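You operate a simulated robot arm through the tools that you are given. There is no shell and no other tool. Be economical: measure what you need, move in short steps, check, and stop when the job is done.

Carry out the task below with a simulated two-armed robot. There is one attempt and no reset: what you move stays moved.

Task
On the worktop, fold the blue towel in half, so that its two short edges meet.

It is judged by the outcome, as a careful person would: the job done as asked, and still so three seconds after it is handed in. It fails if anything else is knocked over, pushed out of place, dropped, spilled or broken. Flat cloth is picked up by pressing the open fingertips on it (5 to 10 N) and closing them slowly along it; thin cloth reads only 2 to 8 mm in the jaws.

Robot
Two 7-joint arms with two-finger parallel grippers on one trunk, on a base that drives. Base frame: it is fixed to the floor where the robot stands at the start and does not move with it; the origin is under the middle of the robot, x ahead of it, y to its left, z up; the surface under the hand at the start is at about z = 900. Lengths are in mm, angles in rad, forces in N, time in s.
The left shoulder is at the start at [70, 163, 1245], the right one opposite. With the tool pointing down near the work surface each hand reaches from about 380 to 880 mm from the robot's upright axis, wherever it stands, measured 20 degrees to its own side. Places, roughly: worktop [700, -600, 900]. Payload 3.43 kg a hand.
The tool frame of a hand sits at the grasp point between the pads (the TCP): z along the fingers, y along the line on which they close. The tips reach 34 mm beyond it. Largest opening 128 mm; finger width 24, thickness 12; the body of the gripper, 48 by 130 mm, starts 96 mm behind the TCP.
Orientation is told as [roll, pitch, yaw] about the base's x, y, z axes, in that order, counted from this pose: with the fingers straight down and closing along the base's y, the tool's x points along the base's -x, its y along +y and its z along -z.

Tools
- The arms move only by the tool play_rows. It takes "left_rows", "right_rows" or both (then of equal length, played together; a hand with none holds still); each is text: rows parted by semicolons, each of 7 numbers parted by spaces: the shift along the tool's x, y, z in units of 200 mm (1.0 is 200 mm), then the turn, a rotation vector about the tool's x, y, z in units of 60 degrees (1.0 is 60 degrees), then the opening, from 0 (shut) to 1 (fully open). In form: tx ty tz ax ay az hand; .... A call has 1 to 10 rows; each row is the pose to reach, as a shift and turn from the pose commanded when the call began, along the tool's axes at that moment. A call with a number of a shift or a turn outside -1 to 1 is refused whole. Rows are played at 5 a second. More than 50 mm and 0.15 rad between two rows, or a gripper value outside its range, and nothing of the call is played. A pose out of reach is approached as far as the arm can. The call stops where the force on the tool passes 40 N (or 10 N more than at its start, if that is more) or the arm is blocked; 0.2 s more then pass. The fingers move at their own pace (about 153 mm/s each) and stop on an object; they squeeze with about 36 N. The grip force told is the motor's: it shows also when the fingers shut on nothing. Time passes only in rows, and 0.2 s behind the last, so rows that repeat a pose let the fingers close. It gives the time, the measured TCP pose, the force on the tool (base axes), the opening and the grip force at its end, in the units of the frame above (readings bear some noise), with the torque about the TCP (base axes, N m) and any sound that the robot's microphone picked up.
- Cameras (640 x 400 px; columns grow to the right, rows downward): "scene" is now at [134.7, -3.5, 1459]; the picture's right is [-0.06, -1.00, -0.00], its down [-0.68, 0.04, -0.73] and it looks along [0.73, -0.04, -0.68] (base axes); focal length 295 px, centre (320, 200). "left" rides on the left gripper at [76, 11, -160] in its tool frame; the picture's right is [-0.15, 0.99, 0.00], its down [-0.88, -0.13, -0.46] and it looks along [-0.45, -0.07, 0.89] (tool axes); focal length 234 px, centre (320, 200). "right" rides on the right gripper at [76, -11, -160] in its tool frame; the picture's right is [0.15, 0.99, 0.00], its down [-0.88, 0.13, -0.46] and it looks along [-0.45, 0.07, 0.89] (tool axes); focal length 234 px, centre (320, 200). There is no depth. A picture from a camera that has moved, and an enlarged one, comes with that camera's place and axes in the base frame and with its lens.
- get_image(camera): a new picture of that camera. No time passes.
- move_column(by): slides the trunk up (or, below 0, down) by that many mm; the arms and the scene camera ride with it, the base frame stays. It gives what a move gives, with no picture.
- steer(legs): drives the robot by 1 to 6 legs, each [ahead, left, turn to the left] in mm, mm and rad, along the robot's own axes; the way and the turn of a leg run together, so that a leg with both is an arc; at most 1500 mm and 3.142 rad a leg. The arms and the cameras ride along, it lands a little off, and it stops where it bumps. It gives what a move gives.
- turn_head(pan, tilt): turns the head with the scene camera to pan (to the left, within 1.501 rad either way) and tilt (down, from -0.506 to 1.204), counted from straight ahead of the robot. It gives what a move gives.
- inspect(camera, box): a new picture of the part [left, top, right, bottom] of that camera's present view, enlarged. No time passes.
- job_done(): hands the job in; it is judged then, once.

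Go step by step. Nothing tells you exact positions but the pictures and the camera data: compare them with the known pose of the tool, close in by small moves and look again before you grip or let go. The budget is 120 turns and 100 pictures, counting those below and the enlarged ones. Unless the task says otherwise, let go and move clear before handing in, and close with one line.

The tools are called after "Request:" by a JSON object that holds its "method" and its "body". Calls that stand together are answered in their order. play_rows: Moves the arms, as the interface text tells. Its arguments: {"type":"object","properties":{"left_rows":{"type":"string"},"right_rows":{"type":"string"}},"required":[]} The other tools are called the same way: move_column (by) slides the trunk up or down; steer (legs) drives the base; turn_head (pan, tilt) turns the head that bears the scene camera; get_image (camera) takes a picture; inspect (camera, box) takes an enlarged picture of a part of a camera's view; job_done () hands the job in.

At the start:

```text
clock: 0.0
left_tcp_pos: [663.0, 75.2, 1074.4]
left_ee_rot: [0.002, 0.001, 0.0]
left_contact_force: [-0.2, 0.2, 0.7]
left_ft_torque: [-0.04, -0.02, -0.03]
left_width: 128.3
left_finger_force: 0.1
right_tcp_pos: [563.0, -479.8, 1105.4]
right_ee_rot: [0.0, 0.0, 0.0]
right_contact_force: [-0.2, -0.3, 0.1]
right_ft_torque: [0.01, 0.0, -0.04]
right_width: 128.0
right_finger_force: 0.0
trunk travel left (down, up): [-725.0, 215.0]
robot x, y, heading: [-0.1, -0.6, 0.001]
head pan, tilt: [-0.056, 0.752]
```

scene: 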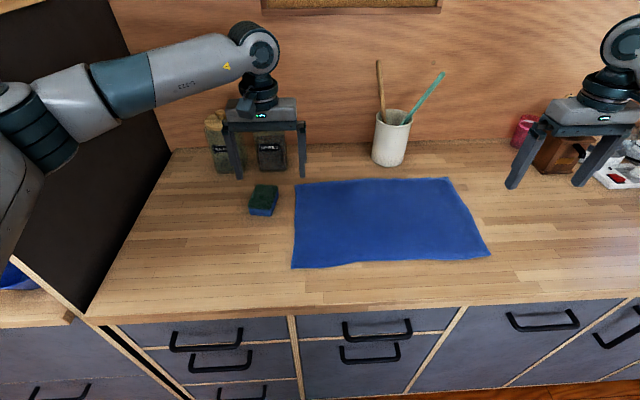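
right: 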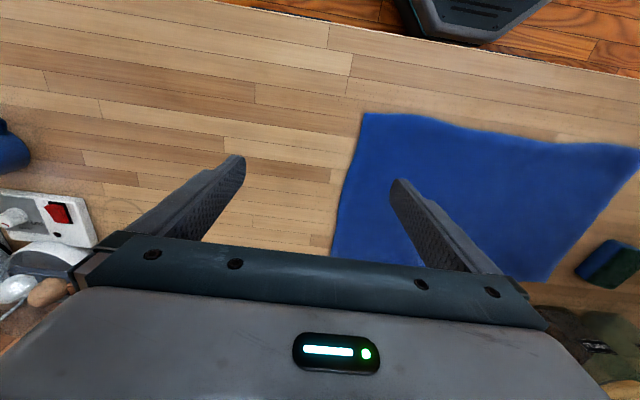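
left: 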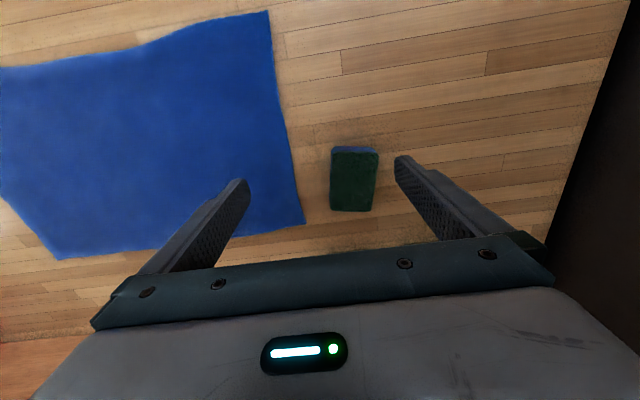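

I see the blue towel lying about x 516–808, y −425 to +37, with the sponge just left of it and the cup behind it. First I'll look closer at the cup and towel, and at the gap between the base and the counter.

Request:
{"method": "inspect", "body": {"camera": "scene", "box": [230, 50, 510, 280]}}

Request:
{"method": "turn_head", "body": {"pan": -0.3, "tilt": 1.15}}

Request:
{"method": "get_image", "body": {"camera": "scene"}}

```text
1.74 times, centred on (370, 165) of scene
camera zoom: at [134.7, -3.5, 1459.0], right [-0.06, -1.0, 0.0], down [-0.68, 0.04, -0.73], along [0.73, -0.04, -0.68], focal length 513 px, centre (233, 261)
```

zoom: 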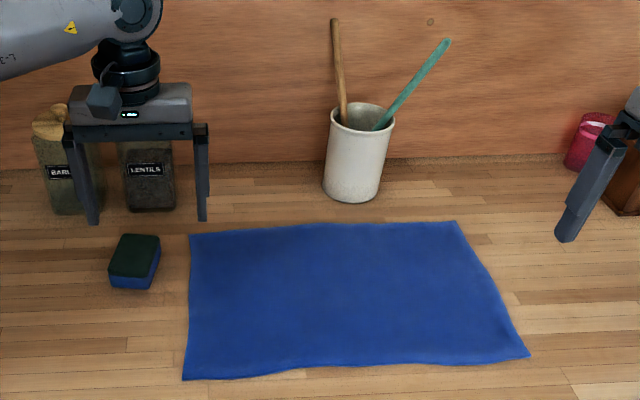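

```text
clock: 0.9
left_tcp_pos: [662.9, 76.1, 1073.6]
left_ee_rot: [-0.002, 0.0, 0.0]
left_contact_force: [0.4, 0.2, 0.7]
left_ft_torque: [0.0, 0.02, 0.02]
left_width: 128.0
left_finger_force: 0.2
right_tcp_pos: [563.7, -481.0, 1104.8]
right_ee_rot: [0.001, -0.001, -0.001]
right_contact_force: [-0.5, -0.3, 0.1]
right_ft_torque: [0.0, 0.02, -0.01]
right_width: 128.0
right_finger_force: 0.2
trunk travel left (down, up): [-725.0, 215.0]
robot x, y, heading: [0.9, -1.5, -0.001]
head pan, tilt: [-0.3, 1.15]
```

```text
95 pictures are left
camera scene: at [109.1, -16.5, 1430.4], right [-0.3, -0.96, 0.0], down [-0.87, 0.27, -0.41], along [0.39, -0.12, -0.91], focal length 295 px, centre (320, 200)
```

scene: 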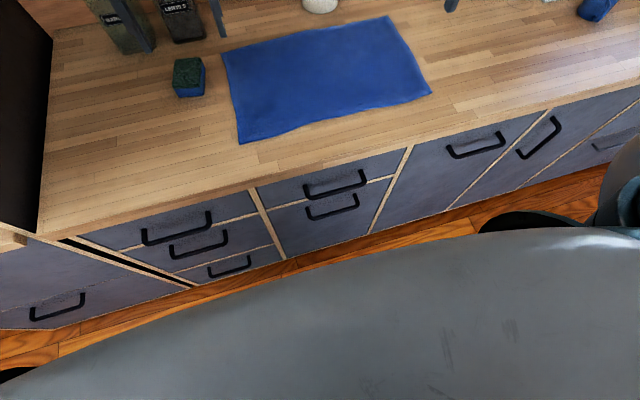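

The floor gap ahead is ample. I'll drive 70 mm closer, then turn both hands so that their fingers close along x (along the towel's short edge).

Request:
{"method": "steer", "body": {"legs": [[70, 0, 0]]}}

Request:
{"method": "play_rows", "body": {"left_rows": "0 0 0 0 0 0.125 1; 0 0 0 0 0 0.25 1; 0 0 0 0 0 0.375 1; 0 0 0 0 0 0.5 1; 0 0 0 0 0 0.625 1; 0 0 0 0 0 0.75 1", "right_rows": "0 0 0 0 0 -0.125 1; 0 0 0 0 0 -0.25 1; 0 0 0 0 0 -0.375 1; 0 0 0 0 0 -0.5 1; 0 0 0 0 0 -0.625 1; 0 0 0 0 0 -0.75 1"}}

Request:
{"method": "play_rows", "body": {"left_rows": "0 0 0 0 0 0.125 0.5; 0 0 0 0 0 0.25 0.5; 0 0 0 0 0 0.375 0.5; 0 0 0 0 0 0.5 0.5; 0 0 0 0 0 0.625 0.5; 0 0 0 0 0 0.75 0.5", "right_rows": "0 0 0 0 0 -0.125 0.5; 0 0 0 0 0 -0.25 0.5; 0 0 0 0 0 -0.375 0.5; 0 0 0 0 0 -0.5 0.5; 0 0 0 0 0 -0.625 0.5; 0 0 0 0 0 -0.75 0.5"}}

Request:
{"method": "turn_head", "body": {"pan": -0.05, "tilt": 0.8}}

Request:
{"method": "get_image", "body": {"camera": "scene"}}

```text
clock: 1.9
left_tcp_pos: [730.1, 76.5, 1076.0]
left_ee_rot: [0.0, -0.001, -0.001]
left_contact_force: [0.5, 0.1, 0.7]
left_ft_torque: [0.01, 0.0, -0.02]
left_width: 128.2
left_finger_force: 0.1
right_tcp_pos: [631.1, -479.8, 1106.7]
right_ee_rot: [0.001, -0.004, -0.002]
right_contact_force: [-0.3, -0.4, -0.4]
right_ft_torque: [-0.01, 0.01, 0.02]
right_width: 128.2
right_finger_force: 0.2
trunk travel left (down, up): [-725.0, 215.0]
robot x, y, heading: [69.2, 1.7, 0.0]
head pan, tilt: [-0.3, 1.15]
```

```text
clock: 3.3
left_tcp_pos: [730.5, 77.6, 1074.5]
left_ee_rot: [0.0, -0.001, -0.789]
left_contact_force: [-0.5, -0.1, 0.1]
left_ft_torque: [-0.02, -0.01, 0.01]
left_width: 127.8
left_finger_force: 0.0
right_tcp_pos: [631.4, -481.0, 1106.2]
right_ee_rot: [0.001, -0.001, 0.391]
right_contact_force: [-0.1, -0.2, 1.2]
right_ft_torque: [0.01, -0.01, 0.0]
right_width: 128.1
right_finger_force: 0.1
right hand out of reach, approached as far as the arm can: row 4, 5, 6
trunk travel left (down, up): [-725.0, 215.0]
robot x, y, heading: [67.6, 1.0, -0.001]
head pan, tilt: [-0.3, 1.15]
```

```text
clock: 4.7
left_tcp_pos: [685.2, 89.2, 1091.0]
left_ee_rot: [0.162, 0.03, -1.172]
left_contact_force: [-0.4, -0.1, -0.1]
left_ft_torque: [-0.03, -0.01, 0.0]
left_width: 64.0
left_finger_force: 0.1
left hand out of reach, approached as far as the arm can: row 2, 3, 4, 5, 6
right_tcp_pos: [509.3, -314.2, 1094.4]
right_ee_rot: [-0.042, 0.013, 1.091]
right_contact_force: [-0.2, 1.2, -0.5]
right_ft_torque: [-0.11, 0.0, 0.04]
right_width: 64.1
right_finger_force: 0.2
right hand out of reach, approached as far as the arm can: row 1, 2, 3, 4, 5, 6
trunk travel left (down, up): [-725.0, 215.0]
robot x, y, heading: [71.3, 0.2, 0.001]
head pan, tilt: [-0.3, 1.15]
```

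```text
clock: 5.5
left_tcp_pos: [686.8, 86.5, 1089.0]
left_ee_rot: [0.159, 0.032, -1.171]
left_contact_force: [-0.1, 0.3, 0.4]
left_ft_torque: [-0.03, -0.03, 0.03]
left_width: 63.9
left_finger_force: 0.1
right_tcp_pos: [513.0, -318.1, 1093.1]
right_ee_rot: [-0.037, 0.011, 1.087]
right_contact_force: [-1.1, -0.2, -0.6]
right_ft_torque: [0.01, -0.02, -0.02]
right_width: 64.2
right_finger_force: 0.0
trunk travel left (down, up): [-725.0, 215.0]
robot x, y, heading: [68.3, 1.9, -0.004]
head pan, tilt: [-0.051, 0.799]
```

```text
94 pictures are left
camera scene: at [201.9, -3.4, 1455.1], right [-0.05, -1.0, 0.0], down [-0.72, 0.04, -0.7], along [0.7, -0.04, -0.72], focal length 295 px, centre (320, 200)
```

scene: 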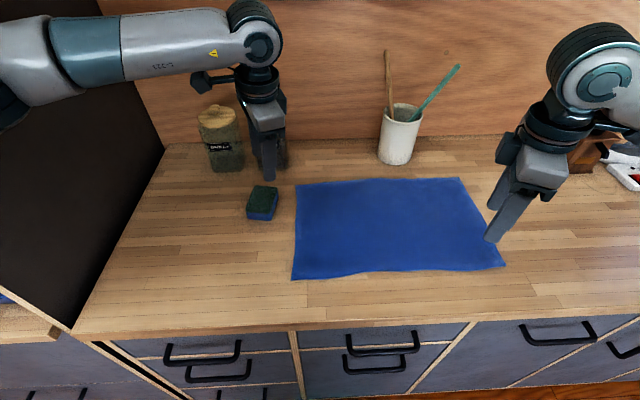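

Both hands hit wrist limits in yaw where they were. These should ease as the hands move toward the towel's left edge, so I'll move them and check.

Request:
{"method": "play_rows", "body": {"left_rows": "-0.09 0.015 0 0 0 0 0.5; -0.18 0.03 0 0 0 0 0.5; -0.27 0.045 0 0 0 0 0.5; -0.36 0.06 0 0 0 0 0.5; -0.46 0.075 0 0 0 0 0.5; -0.46 0.075 0 0 0 0 0.5", "right_rows": "-0.14 0.056 0 0 0 0 0.5; -0.28 0.112 0 0 0 0 0.5; -0.42 0.168 0 0 0 0 0.5; -0.56 0.224 0 0 0 0 0.5; -0.7 0.28 0 0 0 0 0.5; -0.7 0.28 0 0 0 0 0.5"}}

```text
clock: 6.9
left_tcp_pos: [707.1, 9.2, 1084.7]
left_ee_rot: [0.161, 0.033, -1.172]
left_contact_force: [-0.7, 0.2, -0.9]
left_ft_torque: [0.03, -0.02, -0.03]
left_width: 64.0
left_finger_force: 0.0
left hand out of reach, approached as far as the arm can: row 1, 2, 3, 4, 5, 6
right_tcp_pos: [525.7, -171.5, 1086.8]
right_ee_rot: [-0.039, 0.011, 1.086]
right_contact_force: [0.3, -0.5, 0.1]
right_ft_torque: [0.01, 0.01, -0.02]
right_width: 64.3
right_finger_force: 0.1
trunk travel left (down, up): [-725.0, 215.0]
robot x, y, heading: [68.8, -1.6, -0.003]
head pan, tilt: [-0.051, 0.799]
```

The right hand has freed up. I'll finish its yaw and swing the left hand back the other way to test its positive yaw range.

Request:
{"method": "play_rows", "body": {"left_rows": "0 0 0 0 0 -0.13 0.5; 0 0 0 0 0 -0.26 0.5; 0 0 0 0 0 -0.39 0.5; 0 0 0 0 0 -0.52 0.5; 0 0 0 0 0 -0.65 0.5; 0 0 0 0 0 -0.78 0.5; 0 0 0 0 0 -0.9 0.5; 0 0 0 0 0 -1 0.5", "right_rows": "0 0 0 0 0 -0.115 0.5; 0 0 0 0 0 -0.23 0.5; 0 0 0 0 0 -0.345 0.5; 0 0 0 0 0 -0.46 0.5; 0 0 0 0 0 -0.46 0.5; 0 0 0 0 0 -0.46 0.5; 0 0 0 0 0 -0.46 0.5; 0 0 0 0 0 -0.46 0.5"}}

Request:
{"method": "play_rows", "body": {"left_rows": "0 0 0 0 0 -0.13 0.5; 0 0 0 0 0 -0.26 0.5; 0 0 0 0 0 -0.39 0.5; 0 0 0 0 0 -0.52 0.5; 0 0 0 0 0 -0.65 0.5; 0 0 0 0 0 -0.78 0.5; 0 0 0 0 0 -0.9 0.5; 0 0 0 0 0 -1 0.5"}}

Request:
{"method": "play_rows", "body": {"left_rows": "0 0 0 0 0 -0.13 0.5; 0 0 0 0 0 -0.26 0.5; 0 0 0 0 0 -0.39 0.5; 0 0 0 0 0 -0.52 0.5; 0 0 0 0 0 -0.6 0.5"}}

```text
clock: 8.7
left_tcp_pos: [705.5, 15.7, 1083.8]
left_ee_rot: [0.108, -0.122, -0.13]
left_contact_force: [-0.2, 0.1, -0.4]
left_ft_torque: [-0.01, 0.03, -0.01]
left_width: 63.8
left_finger_force: 0.1
right_tcp_pos: [525.6, -168.3, 1088.2]
right_ee_rot: [-0.034, 0.026, 1.45]
right_contact_force: [-0.3, -1.2, -0.6]
right_ft_torque: [0.01, 0.01, -0.02]
right_width: 64.0
right_finger_force: 0.0
right hand out of reach, approached as far as the arm can: row 4, 5, 6, 7, 8
trunk travel left (down, up): [-725.0, 215.0]
robot x, y, heading: [68.2, -0.3, -0.001]
head pan, tilt: [-0.051, 0.799]
```

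```text
clock: 10.5
left_tcp_pos: [704.7, 15.5, 1083.8]
left_ee_rot: [-0.051, -0.153, 0.928]
left_contact_force: [0.3, -0.8, -0.7]
left_ft_torque: [0.0, 0.0, 0.01]
left_width: 64.0
left_finger_force: 0.1
right_tcp_pos: [524.8, -168.0, 1089.1]
right_ee_rot: [-0.032, 0.024, 1.451]
right_contact_force: [0.0, 0.3, -0.5]
right_ft_torque: [-0.01, 0.0, -0.01]
right_width: 63.9
right_finger_force: 0.0
trunk travel left (down, up): [-725.0, 215.0]
robot x, y, heading: [72.2, 0.8, -0.002]
head pan, tilt: [-0.051, 0.799]
```

```text
clock: 11.7
left_tcp_pos: [704.7, 15.4, 1084.6]
left_ee_rot: [-0.134, -0.093, 1.559]
left_contact_force: [0.2, -0.6, 0.1]
left_ft_torque: [0.01, 0.04, -0.01]
left_width: 63.7
left_finger_force: 0.1
right_tcp_pos: [525.3, -168.6, 1088.3]
right_ee_rot: [-0.034, 0.024, 1.45]
right_contact_force: [-0.6, -0.4, 1.1]
right_ft_torque: [0.0, 0.02, -0.02]
right_width: 63.9
right_finger_force: 0.1
trunk travel left (down, up): [-725.0, 215.0]
robot x, y, heading: [71.9, -1.8, -0.006]
head pan, tilt: [-0.051, 0.799]
```

The left hand reaches yaw +90° comfortably, so by symmetry the right hand should prefer −90°. I'll turn the right hand there and level the left hand.

Request:
{"method": "play_rows", "body": {"left_rows": "0 -0.06 0 -0.064 0.045 0 0.5; 0 -0.12 0 -0.128 0.089 0 0.5; 0 -0.18 0 -0.128 0.089 0 0.5; 0 -0.24 0 -0.128 0.089 0 0.5; 0 -0.3 0 -0.128 0.089 0 0.5; 0 -0.3 0 -0.128 0.089 0 0.5; 0 -0.3 0 -0.128 0.089 0 0.5; 0 -0.3 0 -0.128 0.089 0 0.5", "right_rows": "0 0 0 0 0 0.13 0.5; 0 0 0 0 0 0.26 0.5; 0 0 0 0 0 0.39 0.5; 0 0 0 0 0 0.52 0.5; 0 0 0 0 0 0.65 0.5; 0 0 0 0 0 0.78 0.5; 0 0 0 0 0 0.9 0.5; 0 0 0 0 0 1 0.5"}}

Request:
{"method": "play_rows", "body": {"right_rows": "0 0 0 0 0 0.13 0.5; 0 0 0 0 0 0.26 0.5; 0 0 0 0 0 0.39 0.5; 0 0 0 0 0 0.52 0.5; 0 0 0 0 0 0.65 0.5; 0 0 0 0 0 0.78 0.5; 0 0 0 0 0 0.9 0.5; 0 0 0 0 0 1 0.5"}}

Request:
{"method": "play_rows", "body": {"right_rows": "0 0 0 0 0 0.13 0.5; 0 0 0 0 0 0.26 0.5; 0 0 0 0 0 0.39 0.5; 0 0 0 0 0 0.52 0.5; 0 0 0 0 0 0.65 0.5; 0 0 0 0 0 0.78 0.5; 0 0 0 0 0 0.88 0.5"}}

Request:
{"method": "get_image", "body": {"camera": "scene"}}

```text
clock: 13.5
left_tcp_pos: [764.0, 12.9, 1092.4]
left_ee_rot: [0.001, 0.0, 1.551]
left_contact_force: [-0.5, -0.1, -0.4]
left_ft_torque: [0.05, 0.01, 0.01]
left_width: 63.6
left_finger_force: 0.1
right_tcp_pos: [524.5, -169.2, 1089.5]
right_ee_rot: [-0.037, -0.015, 0.403]
right_contact_force: [1.0, -0.5, 0.1]
right_ft_torque: [-0.03, 0.0, 0.02]
right_width: 64.1
right_finger_force: 0.0
trunk travel left (down, up): [-725.0, 215.0]
robot x, y, heading: [65.6, 2.5, 0.002]
head pan, tilt: [-0.051, 0.799]
```

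```text
clock: 15.3
left_tcp_pos: [764.8, 13.2, 1093.6]
left_ee_rot: [0.002, -0.001, 1.549]
left_contact_force: [-0.6, 0.3, 0.1]
left_ft_torque: [0.03, -0.03, 0.01]
left_width: 64.0
left_finger_force: 0.1
right_tcp_pos: [525.8, -169.0, 1088.3]
right_ee_rot: [-0.004, -0.04, -0.646]
right_contact_force: [0.5, 0.4, -0.2]
right_ft_torque: [-0.02, 0.0, -0.02]
right_width: 63.8
right_finger_force: 0.0
trunk travel left (down, up): [-725.0, 215.0]
robot x, y, heading: [66.4, -3.8, 0.001]
head pan, tilt: [-0.051, 0.799]
```

```text
clock: 16.9
left_tcp_pos: [764.4, 13.9, 1092.4]
left_ee_rot: [0.002, -0.001, 1.548]
left_contact_force: [0.6, 0.6, 0.1]
left_ft_torque: [0.0, 0.01, 0.0]
left_width: 64.2
left_finger_force: 0.1
right_tcp_pos: [525.1, -167.8, 1089.2]
right_ee_rot: [0.03, -0.03, -1.567]
right_contact_force: [0.0, 0.0, -0.3]
right_ft_torque: [0.02, 0.03, -0.01]
right_width: 63.9
right_finger_force: 0.0
trunk travel left (down, up): [-725.0, 215.0]
robot x, y, heading: [65.9, 2.3, 0.002]
head pan, tilt: [-0.051, 0.799]
```

```text
93 pictures are left
camera scene: at [201.7, -2.9, 1455.2], right [-0.05, -1.0, 0.0], down [-0.72, 0.04, -0.7], along [0.7, -0.04, -0.72], focal length 295 px, centre (320, 200)
```

scene: 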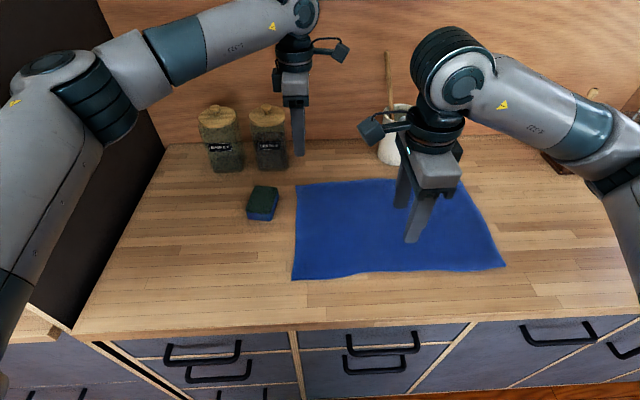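

Both hands now close along x. I'll bring them down to z≈1000 above the left edge's two corners, with small openings.

Request:
{"method": "play_rows", "body": {"right_rows": "0.18 0.02 0 0 0 0 0.25; 0.36 0.04 0 0 0 0 0.25; 0.54 0.06 0 0 0 0 0.25; 0.72 0.08 0 0 0 0 0.25; 0.91 0.1 0 0 0 0 0.25; 0.91 0.1 0.15 0 0 0 0.25; 0.91 0.1 0.3 0 0 0 0.25; 0.91 0.1 0.44 0 0 0 0.25; 0.91 0.1 0.44 0 0 0 0.25", "left_rows": "0 0 0.05 0 0 0 0.25; 0 0 0.1 0 0 0 0.25; 0 0 0.15 0 0 0 0.25; 0 0 0.2 0 0 0 0.25; 0 0 0.25 0 0 0 0.25; 0 0 0.3 0 0 0 0.25; 0 0 0.35 0 0 0 0.25; 0 -0.02 0.4 0 0 0 0.25; 0 -0.04 0.46 0 0 0 0.25"}}

Request:
{"method": "get_image", "body": {"camera": "left"}}

Request:
{"method": "get_image", "body": {"camera": "right"}}

Request:
{"method": "get_image", "body": {"camera": "scene"}}

```text
clock: 18.9
left_tcp_pos: [773.6, 12.1, 1000.1]
left_ee_rot: [0.003, -0.001, 1.551]
left_contact_force: [-0.4, 0.7, -0.1]
left_ft_torque: [-0.02, -0.01, 0.03]
left_width: 32.1
left_finger_force: 0.0
right_tcp_pos: [546.7, 11.3, 995.7]
right_ee_rot: [0.03, -0.028, -1.567]
right_contact_force: [0.3, -0.4, 0.1]
right_ft_torque: [-0.01, 0.02, 0.01]
right_width: 31.8
right_finger_force: 0.0
trunk travel left (down, up): [-725.0, 215.0]
robot x, y, heading: [68.3, 1.5, -0.001]
head pan, tilt: [-0.051, 0.799]
```

```text
92 pictures are left
camera left: at [761.2, -63.1, 1159.8], right [-0.99, 0.17, 0.0], down [0.15, 0.88, 0.46], along [0.08, 0.45, -0.89], focal length 234 px, centre (320, 200)
```

left: 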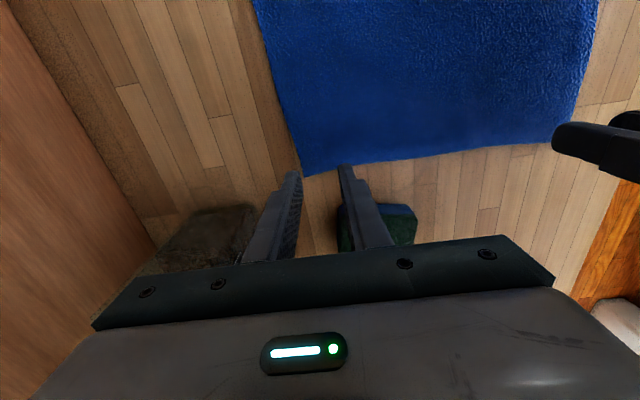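

```text
91 pictures are left
camera right: at [531.7, 89.9, 1152.5], right [0.99, 0.15, 0.02], down [0.12, -0.87, 0.48], along [0.1, -0.47, -0.88], focal length 234 px, centre (320, 200)
```

right: 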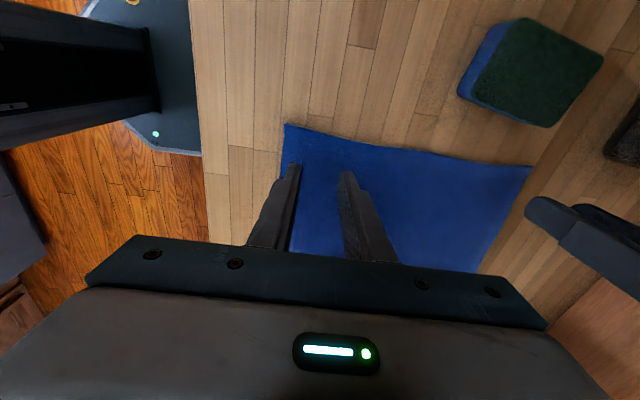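

```text
90 pictures are left
camera scene: at [201.9, -3.1, 1455.2], right [-0.05, -1.0, 0.0], down [-0.72, 0.04, -0.7], along [0.7, -0.03, -0.72], focal length 295 px, centre (320, 200)
```

scene: 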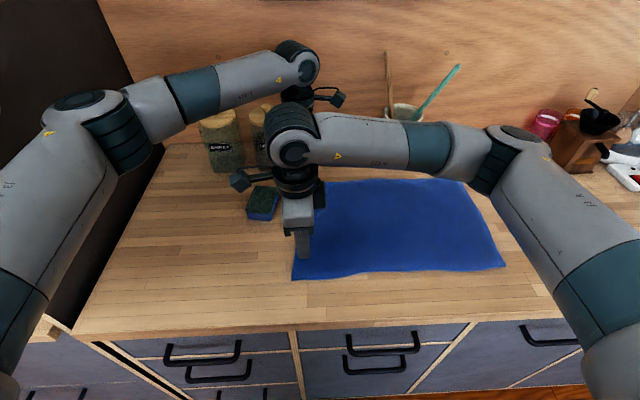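

The towel's left edge runs from (510, 40) to (800, 34), and both views agree. I'll line the hands up about 13 mm inside the edge and lower to just above the cloth.

Request:
{"method": "play_rows", "body": {"left_rows": "-0.045 0.04 0 0 0 0 0.25; -0.045 0.04 0.1 0 0 0 0.25; -0.045 0.04 0.2 0 0 0 0.25; -0.045 0.04 0.27 0 0 0 0.25; -0.045 0.04 0.27 0 0 0 0.25", "right_rows": "0.075 -0.015 0 0 0 0 0.25; 0.075 -0.015 0.1 0 0 0 0.25; 0.075 -0.015 0.2 0 0 0 0.25; 0.075 -0.015 0.25 0 0 0 0.25; 0.075 -0.015 0.25 0 0 0 0.25"}}

Request:
{"method": "get_image", "body": {"camera": "left"}}

Request:
{"method": "get_image", "body": {"camera": "right"}}

```text
clock: 20.1
left_tcp_pos: [765.0, 23.5, 945.2]
left_ee_rot: [0.001, 0.0, 1.549]
left_contact_force: [0.6, -0.3, 0.5]
left_ft_torque: [-0.02, 0.01, 0.0]
left_width: 31.6
left_finger_force: 0.1
right_tcp_pos: [546.7, 24.0, 945.6]
right_ee_rot: [0.03, -0.03, -1.564]
right_contact_force: [-0.1, 0.2, -0.5]
right_ft_torque: [0.0, -0.01, 0.01]
right_width: 31.9
right_finger_force: 0.2
trunk travel left (down, up): [-725.0, 215.0]
robot x, y, heading: [72.1, 2.4, 0.003]
head pan, tilt: [-0.051, 0.799]
```

```text
89 pictures are left
camera left: at [753.1, -53.0, 1105.7], right [-0.99, 0.17, 0.0], down [0.15, 0.88, 0.46], along [0.08, 0.45, -0.89], focal length 234 px, centre (320, 200)
```

left: 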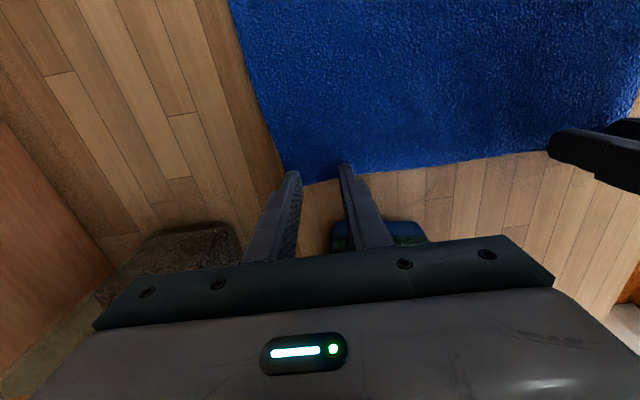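

```text
88 pictures are left
camera right: at [529.7, 103.5, 1103.0], right [0.99, 0.15, 0.02], down [0.12, -0.87, 0.48], along [0.1, -0.47, -0.88], focal length 234 px, centre (320, 200)
```

right: 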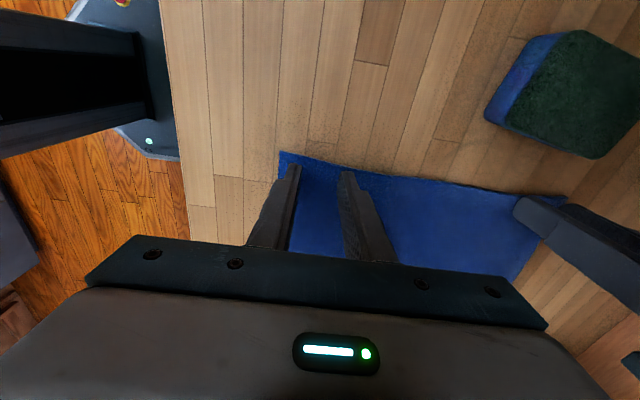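

The alignment is good. I'll lower to contact in small steps and watch the force.

Request:
{"method": "play_rows", "body": {"left_rows": "0.02 0 0.02 0 0 0 0.25; 0.02 0 0.04 0 0 0 0.25; 0.02 0 0.055 0 0 0 0.25; 0.02 0 0.055 0 0 0 0.25", "right_rows": "0 0 0.02 0 0 0 0.25; 0 0 0.04 0 0 0 0.25; 0 0 0.055 0 0 0 0.25; 0 0 0.055 0 0 0 0.25"}}

```text
clock: 21.1
left_tcp_pos: [763.1, 18.7, 937.1]
left_ee_rot: [-0.001, -0.001, 1.551]
left_contact_force: [2.5, 1.5, 8.1]
left_ft_torque: [0.0, -0.05, -0.03]
left_width: 31.8
left_finger_force: 0.1
right_tcp_pos: [546.0, 24.6, 935.8]
right_ee_rot: [0.034, -0.025, -1.565]
right_contact_force: [2.2, -3.1, 23.2]
right_ft_torque: [-0.02, 0.33, 0.05]
right_width: 31.1
right_finger_force: 0.1
trunk travel left (down, up): [-725.0, 215.0]
robot x, y, heading: [70.3, 2.4, -0.001]
head pan, tilt: [-0.051, 0.799]
```

Request:
{"method": "play_rows", "body": {"right_rows": "0 0 -0.006 0.032 0.024 0 0.25; 0 0 -0.006 0.032 0.024 0 0.25"}}

```text
clock: 21.7
left_tcp_pos: [763.4, 18.1, 936.8]
left_ee_rot: [0.0, 0.0, 1.55]
left_contact_force: [2.0, 2.1, 13.8]
left_ft_torque: [0.06, -0.11, 0.02]
left_width: 31.8
left_finger_force: 0.1
right_tcp_pos: [543.7, 24.5, 936.9]
right_ee_rot: [-0.002, -0.002, -1.566]
right_contact_force: [4.9, -1.9, 16.9]
right_ft_torque: [-0.11, -0.21, -0.03]
right_width: 32.0
right_finger_force: 0.1
trunk travel left (down, up): [-725.0, 215.0]
robot x, y, heading: [68.5, 0.2, 0.001]
head pan, tilt: [-0.051, 0.799]
```

Request:
{"method": "play_rows", "body": {"left_rows": "0 0 -0.002 0 0 0 0.25; 0 0 -0.002 0 0 0 0.22; 0 0 -0.002 0 0 0 0.19; 0 0 -0.002 0 0 0 0.16; 0 0 -0.002 0 0 0 0.13; 0 0 -0.002 0 0 0 0.1; 0 0 -0.002 0 0 0 0.07; 0 0 -0.002 0 0 0 0.04; 0 0 -0.002 0 0 0 0.0; 0 0 -0.002 0 0 0 0", "right_rows": "0 0 -0.004 0 0 0 0.25; 0 0 -0.004 0 0 0 0.22; 0 0 -0.004 0 0 0 0.19; 0 0 -0.004 0 0 0 0.16; 0 0 -0.004 0 0 0 0.13; 0 0 -0.004 0 0 0 0.1; 0 0 -0.004 0 0 0 0.07; 0 0 -0.004 0 0 0 0.04; 0 0 -0.004 0 0 0 0; 0 0 -0.004 0 0 0 0"}}

Request:
{"method": "get_image", "body": {"camera": "left"}}

Request:
{"method": "get_image", "body": {"camera": "right"}}

```text
clock: 23.9
left_tcp_pos: [762.2, 18.4, 937.4]
left_ee_rot: [0.001, 0.001, 1.551]
left_contact_force: [-11.5, 0.4, 13.4]
left_ft_torque: [-0.04, 0.37, -0.02]
left_width: 3.5
left_finger_force: 36.2
right_tcp_pos: [543.9, 23.9, 937.3]
right_ee_rot: [-0.001, -0.004, -1.565]
right_contact_force: [11.1, 0.4, 5.3]
right_ft_torque: [-0.01, -0.35, 0.08]
right_width: 3.7
right_finger_force: 36.4
trunk travel left (down, up): [-725.0, 215.0]
robot x, y, heading: [66.5, 1.1, -0.001]
head pan, tilt: [-0.051, 0.799]
```

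```text
87 pictures are left
camera left: at [751.3, -57.2, 1096.5], right [-0.99, 0.17, 0.0], down [0.15, 0.88, 0.46], along [0.08, 0.45, -0.89], focal length 234 px, centre (320, 200)
```

left: 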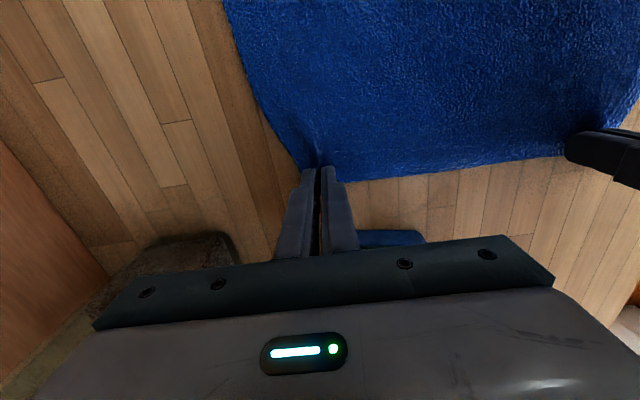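

```text
86 pictures are left
camera right: at [533.8, 99.6, 1097.2], right [0.99, 0.15, 0.0], down [0.14, -0.88, 0.46], along [0.07, -0.45, -0.89], focal length 234 px, centre (320, 200)
```

right: 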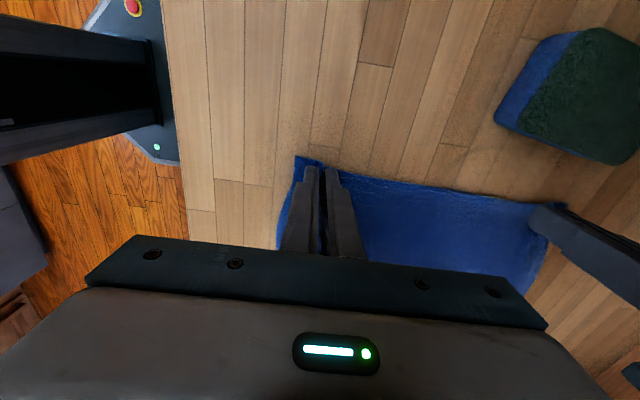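

Both corners are pinched (about 3.5 mm in the jaws). Now I'll lift along an arc toward −y, easing the hands 8 mm together to relieve tension.

Request:
{"method": "play_rows", "body": {"left_rows": "0.02 0.02 -0.06 0 0 0 0; 0.05 0.04 -0.12 0 0 0 0; 0.09 0.04 -0.2 0 0 0 0; 0.14 0.04 -0.28 0 0 0 0; 0.2 0.04 -0.36 0 0 0 0; 0.26 0.04 -0.44 0 0 0 0; 0.33 0.04 -0.52 0 0 0 0; 0.4 0.04 -0.6 0 0 0 0", "right_rows": "-0.02 0.02 -0.06 0 0 0 0; -0.05 0.04 -0.12 0 0 0 0; -0.09 0.04 -0.2 0 0 0 0; -0.14 0.04 -0.28 0 0 0 0; -0.2 0.04 -0.36 0 0 0 0; -0.26 0.04 -0.44 0 0 0 0; -0.33 0.04 -0.52 0 0 0 0; -0.4 0.04 -0.6 0 0 0 0"}}

Request:
{"method": "get_image", "body": {"camera": "scene"}}

Request:
{"method": "get_image", "body": {"camera": "left"}}

```text
clock: 25.7
left_tcp_pos: [754.3, -62.9, 1056.2]
left_ee_rot: [-0.001, -0.002, 1.55]
left_contact_force: [0.3, 0.5, -0.5]
left_ft_torque: [0.03, -0.04, 0.0]
left_width: 3.5
left_finger_force: 36.0
right_tcp_pos: [555.0, -55.2, 1057.9]
right_ee_rot: [-0.002, 0.0, -1.564]
right_contact_force: [-0.3, -0.2, -0.3]
right_ft_torque: [0.03, 0.01, -0.02]
right_width: 3.6
right_finger_force: 36.0
trunk travel left (down, up): [-725.0, 215.0]
robot x, y, heading: [69.8, 2.8, 0.002]
head pan, tilt: [-0.051, 0.799]
```

```text
85 pictures are left
camera scene: at [201.0, -4.4, 1455.2], right [-0.05, -1.0, 0.0], down [-0.72, 0.04, -0.7], along [0.7, -0.03, -0.72], focal length 295 px, centre (320, 200)
```

scene: 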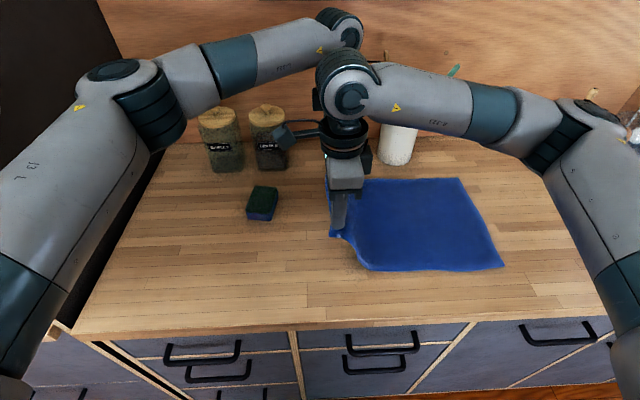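

```text
84 pictures are left
camera left: at [743.1, -138.5, 1215.4], right [-0.99, 0.17, 0.0], down [0.15, 0.88, 0.46], along [0.08, 0.45, -0.89], focal length 234 px, centre (320, 200)
```

left: 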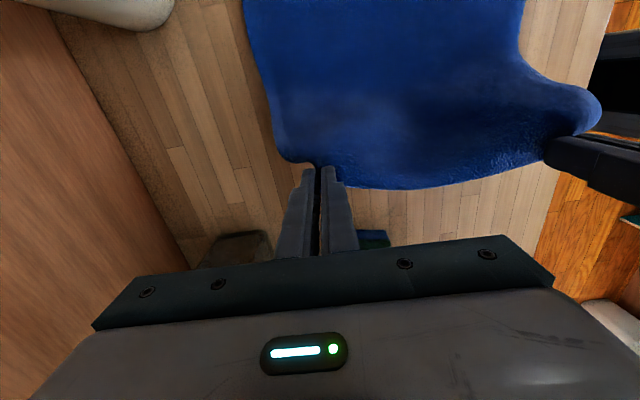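

The edge is held and clear. I'll drive the base to the right to carry the edge, first 130 mm, then check.

Request:
{"method": "steer", "body": {"legs": [[0, -130, 0]]}}

Request:
{"method": "get_image", "body": {"camera": "scene"}}

Request:
{"method": "get_image", "body": {"camera": "left"}}

```text
clock: 27.0
left_tcp_pos: [754.9, -191.0, 1055.3]
left_ee_rot: [0.002, -0.001, 1.55]
left_contact_force: [0.4, 0.2, -0.2]
left_ft_torque: [-0.04, -0.01, -0.02]
left_width: 3.5
left_finger_force: 36.1
right_tcp_pos: [553.5, -184.4, 1057.7]
right_ee_rot: [-0.005, -0.003, -1.563]
right_contact_force: [-0.5, 0.0, -0.1]
right_ft_torque: [-0.02, 0.02, -0.02]
right_width: 3.6
right_finger_force: 36.5
trunk travel left (down, up): [-725.0, 215.0]
robot x, y, heading: [70.1, -129.0, 0.003]
head pan, tilt: [-0.051, 0.799]
```

```text
83 pictures are left
camera scene: at [201.7, -132.1, 1455.2], right [-0.05, -1.0, 0.0], down [-0.72, 0.04, -0.7], along [0.7, -0.04, -0.72], focal length 295 px, centre (320, 200)
```

scene: 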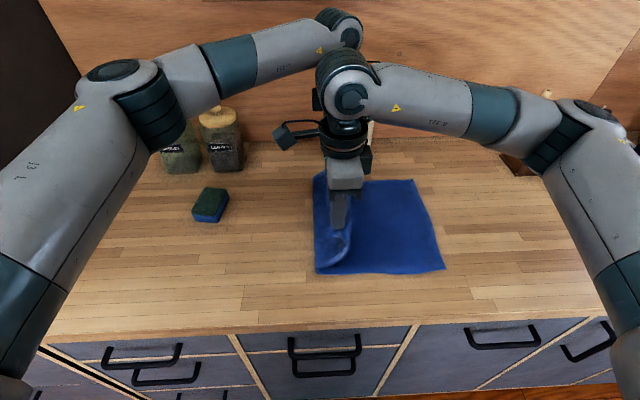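

```text
82 pictures are left
camera left: at [743.9, -266.1, 1214.9], right [-0.99, 0.17, 0.0], down [0.15, 0.88, 0.46], along [0.07, 0.45, -0.89], focal length 234 px, centre (320, 200)
```

left: 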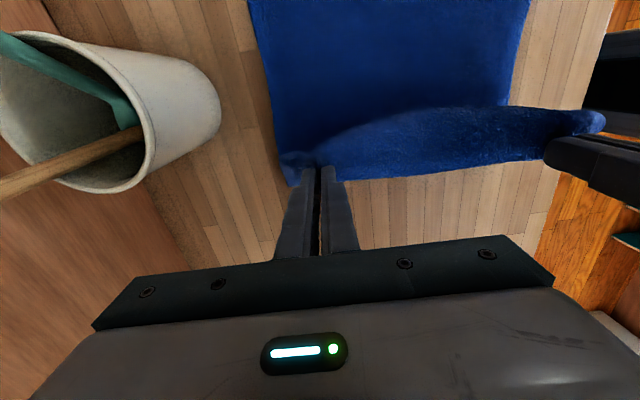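

The cup has clear space and the towel's right edge hasn't moved (B ≈ (806, −427), C ≈ (523, −420)). I'll drive the remaining 215 mm.

Request:
{"method": "steer", "body": {"legs": [[0, -215, 0]]}}

Request:
{"method": "get_image", "body": {"camera": "scene"}}

Request:
{"method": "get_image", "body": {"camera": "left"}}

Request:
{"method": "get_image", "body": {"camera": "right"}}

```text
clock: 28.6
left_tcp_pos: [754.0, -406.1, 1055.0]
left_ee_rot: [0.001, 0.0, 1.548]
left_contact_force: [0.4, -0.5, -0.1]
left_ft_torque: [-0.01, -0.01, -0.04]
left_width: 3.2
left_finger_force: 35.8
right_tcp_pos: [554.6, -398.6, 1057.3]
right_ee_rot: [-0.005, -0.004, -1.566]
right_contact_force: [0.6, -0.6, -0.2]
right_ft_torque: [-0.03, 0.02, -0.02]
right_width: 3.8
right_finger_force: 35.9
trunk travel left (down, up): [-725.0, 215.0]
robot x, y, heading: [68.2, -348.1, -0.001]
head pan, tilt: [-0.051, 0.799]
```

```text
81 pictures are left
camera scene: at [201.8, -347.5, 1455.2], right [-0.05, -1.0, 0.0], down [-0.72, 0.04, -0.7], along [0.7, -0.04, -0.72], focal length 295 px, centre (320, 200)
```

scene: 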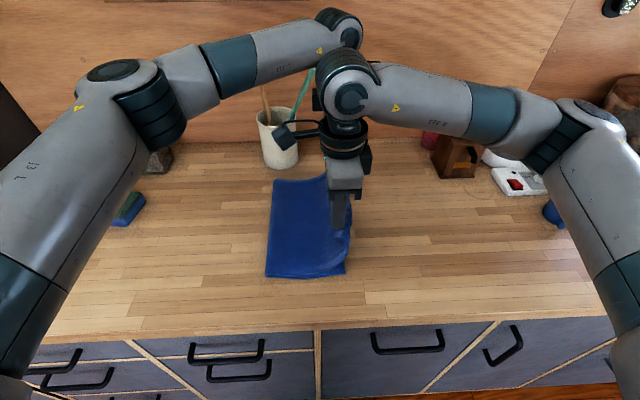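

```text
80 pictures are left
camera left: at [744.0, -481.9, 1214.8], right [-0.99, 0.17, 0.0], down [0.15, 0.88, 0.46], along [0.07, 0.45, -0.89], focal length 234 px, centre (320, 200)
```

left: 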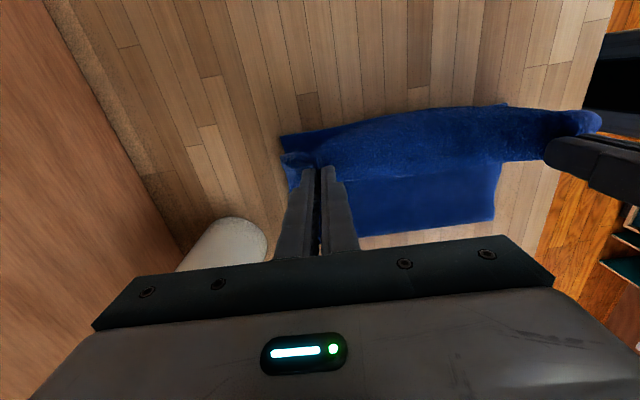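

```text
79 pictures are left
camera right: at [543.9, -324.3, 1217.2], right [0.99, 0.15, 0.0], down [0.14, -0.88, 0.46], along [0.07, -0.45, -0.89], focal length 234 px, centre (320, 200)
```

right: 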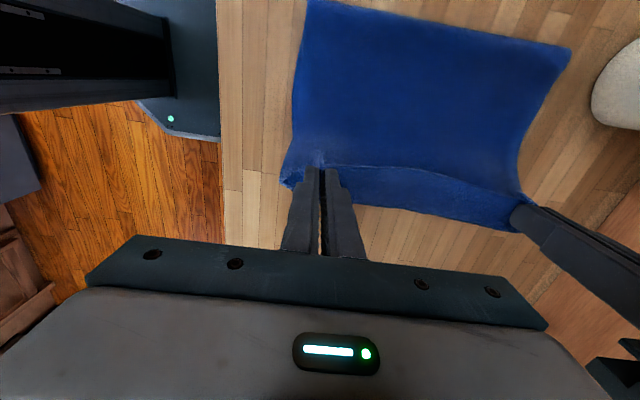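

The edge is now above its target. I'll lean both hands toward −y so the held strip turns over, and lower to z≈1005.

Request:
{"method": "play_rows", "body": {"left_rows": "0.015 -0.01 0.04 0 -0.12 0 0; 0.03 -0.02 0.08 0 -0.24 0 0; 0.045 -0.03 0.12 0 -0.36 0 0; 0.06 -0.04 0.16 0 -0.48 0 0; 0.075 -0.05 0.2 0 -0.6 0 0; 0.09 -0.05 0.25 0 -0.72 0 0; 0.09 -0.05 0.25 0 -0.72 0 0", "right_rows": "-0.02 0 0.04 0 0.12 0 0; -0.04 0 0.08 0 0.24 0 0; -0.06 0 0.12 0 0.36 0 0; -0.08 0 0.16 0 0.48 0 0; -0.1 0 0.2 0 0.6 0 0; -0.125 0 0.26 0 0.72 0 0; -0.125 0 0.26 0 0.72 0 0"}}

Request:
{"method": "get_image", "body": {"camera": "scene"}}

Request:
{"method": "get_image", "body": {"camera": "right"}}

Request:
{"method": "get_image", "body": {"camera": "left"}}

```text
clock: 30.2
left_tcp_pos: [763.9, -388.8, 1012.8]
left_ee_rot: [0.002, -0.673, 1.547]
left_contact_force: [-4.5, -1.3, 0.1]
left_ft_torque: [-0.04, 0.11, 0.12]
left_width: 3.4
left_finger_force: 35.9
left hand out of reach, approached as far as the arm can: row 5, 6, 7
right_tcp_pos: [555.8, -424.1, 1005.7]
right_ee_rot: [-0.004, 0.752, -1.57]
right_contact_force: [5.6, 1.4, -0.7]
right_ft_torque: [0.02, -0.1, -0.05]
right_width: 3.5
right_finger_force: 36.3
trunk travel left (down, up): [-725.0, 215.0]
robot x, y, heading: [68.1, -347.9, 0.006]
head pan, tilt: [-0.051, 0.799]
```

```text
78 pictures are left
camera scene: at [201.7, -347.9, 1455.2], right [-0.05, -1.0, 0.0], down [-0.72, 0.04, -0.7], along [0.7, -0.04, -0.72], focal length 295 px, centre (320, 200)
```

scene: 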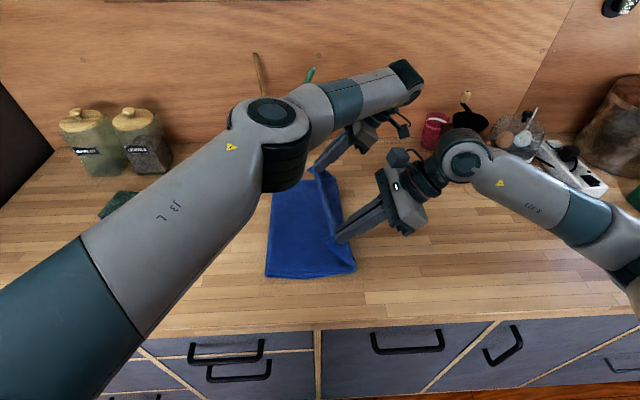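

```text
77 pictures are left
camera right: at [544.9, -480.0, 1174.1], right [0.99, 0.11, 0.1], down [0.13, -0.95, -0.27], along [0.06, 0.28, -0.96], focal length 234 px, centre (320, 200)
```

right: 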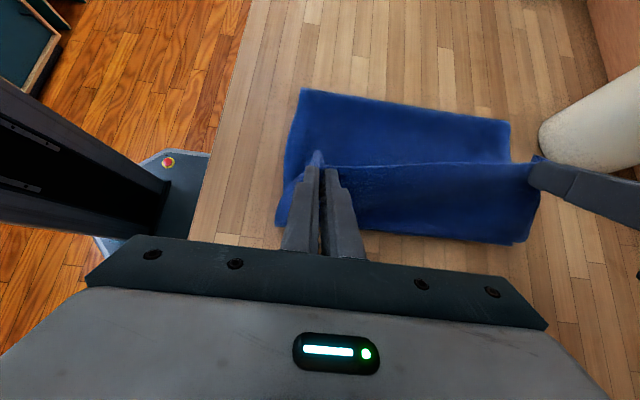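

```text
76 pictures are left
camera left: at [751.1, -548.6, 1092.0], right [-0.99, 0.14, 0.09], down [0.14, 0.4, 0.9], along [0.09, 0.91, -0.42], focal length 234 px, centre (320, 200)
```

left: 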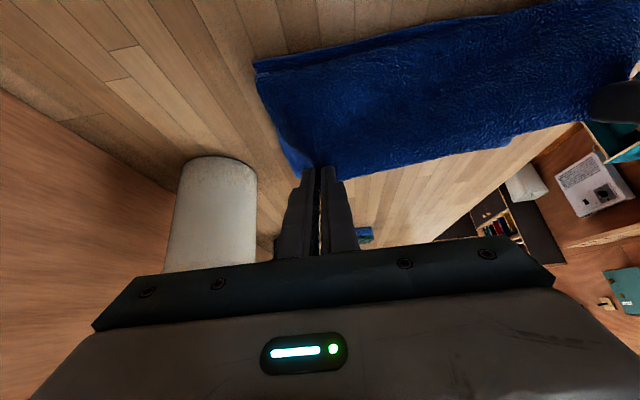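

The left arm is at its reach limit when leaned. I'll shift the base a bit further right, compensating the right hand, so the left hand gets to its place.

Request:
{"method": "play_rows", "body": {"right_rows": "0.055 0 0.05 0 0 0 0; 0.11 0 0.1 0 0 0 0; 0.11 0 0.1 0 0 0 0"}}

Request:
{"method": "steer", "body": {"legs": [[0, -62, 0]]}}

```text
clock: 31.1
left_tcp_pos: [763.8, -389.4, 1014.0]
left_ee_rot: [0.0, -0.672, 1.549]
left_contact_force: [-2.6, -0.1, -1.3]
left_ft_torque: [0.0, 0.08, 0.05]
left_width: 3.5
left_finger_force: 35.9
right_tcp_pos: [552.6, -395.3, 1005.7]
right_ee_rot: [-0.005, 0.752, -1.57]
right_contact_force: [2.0, 0.1, -0.5]
right_ft_torque: [-0.02, -0.05, -0.05]
right_width: 3.7
right_finger_force: 36.3
trunk travel left (down, up): [-725.0, 215.0]
robot x, y, heading: [71.4, -346.2, -0.001]
head pan, tilt: [-0.051, 0.799]
```

```text
clock: 32.0
left_tcp_pos: [764.3, -450.7, 1013.8]
left_ee_rot: [0.002, -0.671, 1.548]
left_contact_force: [-2.5, -0.3, 0.2]
left_ft_torque: [-0.04, 0.07, 0.04]
left_width: 3.5
left_finger_force: 36.0
right_tcp_pos: [555.3, -454.6, 1006.3]
right_ee_rot: [-0.003, 0.752, -1.567]
right_contact_force: [2.8, 1.0, -1.1]
right_ft_torque: [0.01, -0.04, -0.03]
right_width: 3.5
right_finger_force: 36.3
trunk travel left (down, up): [-725.0, 215.0]
robot x, y, heading: [69.3, -404.6, -0.002]
head pan, tilt: [-0.051, 0.799]
```

Request:
{"method": "play_rows", "body": {"left_rows": "0.02 0 0.072 0 0 0 0; 0.04 0 0.144 0 0 0 0; 0.058 0 0.217 0 0 0 0; 0.078 0 0.29 0 0 0 0; 0.097 0 0.362 0 0 0 0; 0.097 0 0.362 0 0 0 0", "right_rows": "-0.017 0 0.068 0 0 0 0; -0.033 0 0.136 0 0 0 0; -0.05 0 0.203 0 0 0 0; -0.066 0 0.271 0 0 0 0; -0.083 0 0.339 0 0 0 0; -0.083 0 0.339 0 0 0 0"}}

Request:
{"method": "get_image", "body": {"camera": "scene"}}

Request:
{"method": "get_image", "body": {"camera": "right"}}

Request:
{"method": "get_image", "body": {"camera": "left"}}

```text
clock: 33.4
left_tcp_pos: [764.7, -420.2, 945.6]
left_ee_rot: [0.002, -0.669, 1.549]
left_contact_force: [-2.8, 0.7, 0.8]
left_ft_torque: [-0.06, 0.07, 0.02]
left_width: 3.6
left_finger_force: 36.0
right_tcp_pos: [555.0, -421.6, 945.6]
right_ee_rot: [-0.002, 0.751, -1.567]
right_contact_force: [2.4, -0.3, 1.5]
right_ft_torque: [-0.04, -0.08, -0.06]
right_width: 3.6
right_finger_force: 36.0
trunk travel left (down, up): [-725.0, 215.0]
robot x, y, heading: [63.9, -399.4, 0.001]
head pan, tilt: [-0.051, 0.799]
```

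```text
75 pictures are left
camera scene: at [201.2, -408.9, 1455.3], right [-0.05, -1.0, 0.0], down [-0.72, 0.04, -0.7], along [0.7, -0.04, -0.72], focal length 295 px, centre (320, 200)
```

scene: 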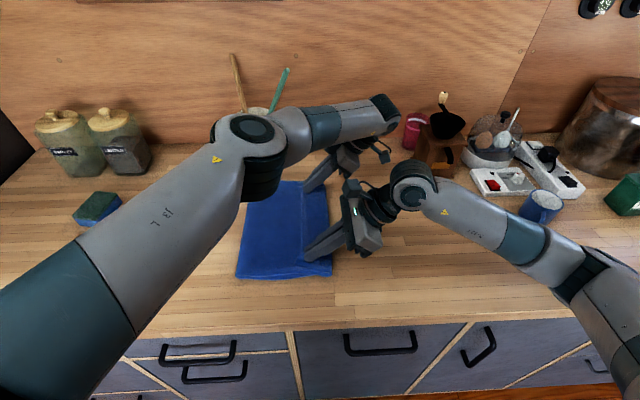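

```text
74 pictures are left
camera right: at [544.2, -476.5, 1114.4], right [0.99, 0.11, 0.1], down [0.14, -0.95, -0.27], along [0.06, 0.28, -0.96], focal length 234 px, centre (320, 200)
```

right: 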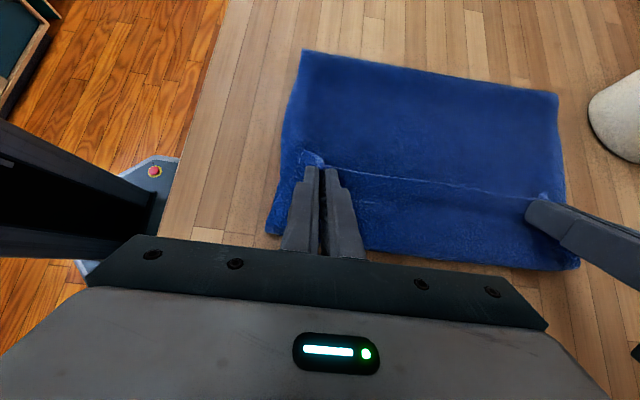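

```text
73 pictures are left
camera left: at [751.8, -578.6, 1023.5], right [-0.99, 0.13, 0.09], down [0.14, 0.4, 0.9], along [0.08, 0.91, -0.42], focal length 234 px, centre (320, 200)
```

left: 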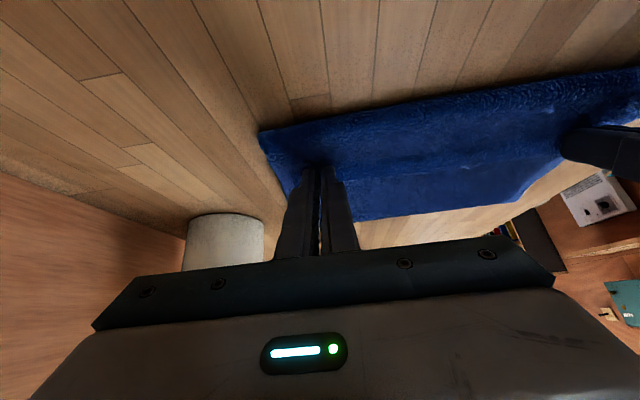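

The top edge sits near y≈−386, while the lower right edge now lies at about y≈−450: the towel slid a little. I'll move the hands 20 mm further toward −y and lower to contact before releasing.

Request:
{"method": "play_rows", "body": {"left_rows": "0.04 0 -0.03 0 0 0 0; 0.078 0 -0.062 0 0 0 0; 0.086 0 -0.052 0 0 0 0; 0.094 0 -0.043 0 0 0 0; 0.094 0 -0.043 0 0 0 0", "right_rows": "-0.037 0 -0.034 0 0 0 0; -0.073 0 -0.068 0 0 0 0; -0.082 0 -0.059 0 0 0 0; -0.09 0 -0.05 0 0 0 0; -0.09 0 -0.05 0 0 0 0"}}

Request:
{"method": "get_image", "body": {"camera": "right"}}

```text
clock: 34.6
left_tcp_pos: [764.8, -441.0, 942.4]
left_ee_rot: [-0.003, -0.673, 1.553]
left_contact_force: [-0.8, -0.7, 8.1]
left_ft_torque: [0.04, -0.01, 0.03]
left_width: 3.5
left_finger_force: 35.9
right_tcp_pos: [553.1, -442.5, 941.5]
right_ee_rot: [-0.002, 0.753, -1.565]
right_contact_force: [4.5, -1.0, 9.6]
right_ft_torque: [0.07, -0.15, -0.05]
right_width: 3.5
right_finger_force: 36.0
trunk travel left (down, up): [-725.0, 215.0]
robot x, y, heading: [71.9, -403.5, -0.001]
head pan, tilt: [-0.051, 0.799]
```

```text
72 pictures are left
camera right: at [543.3, -496.8, 1110.4], right [0.99, 0.11, 0.1], down [0.14, -0.95, -0.27], along [0.06, 0.28, -0.96], focal length 234 px, centre (320, 200)
```

right: 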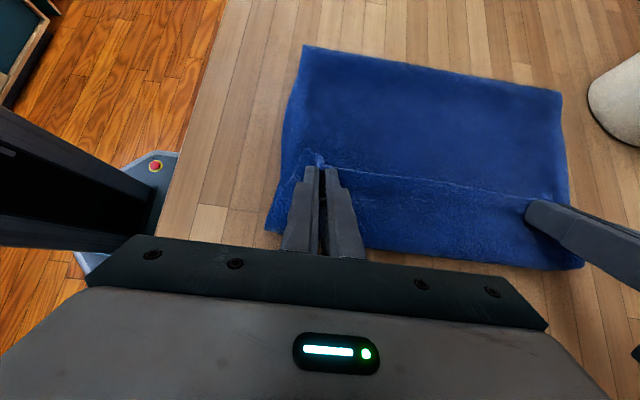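

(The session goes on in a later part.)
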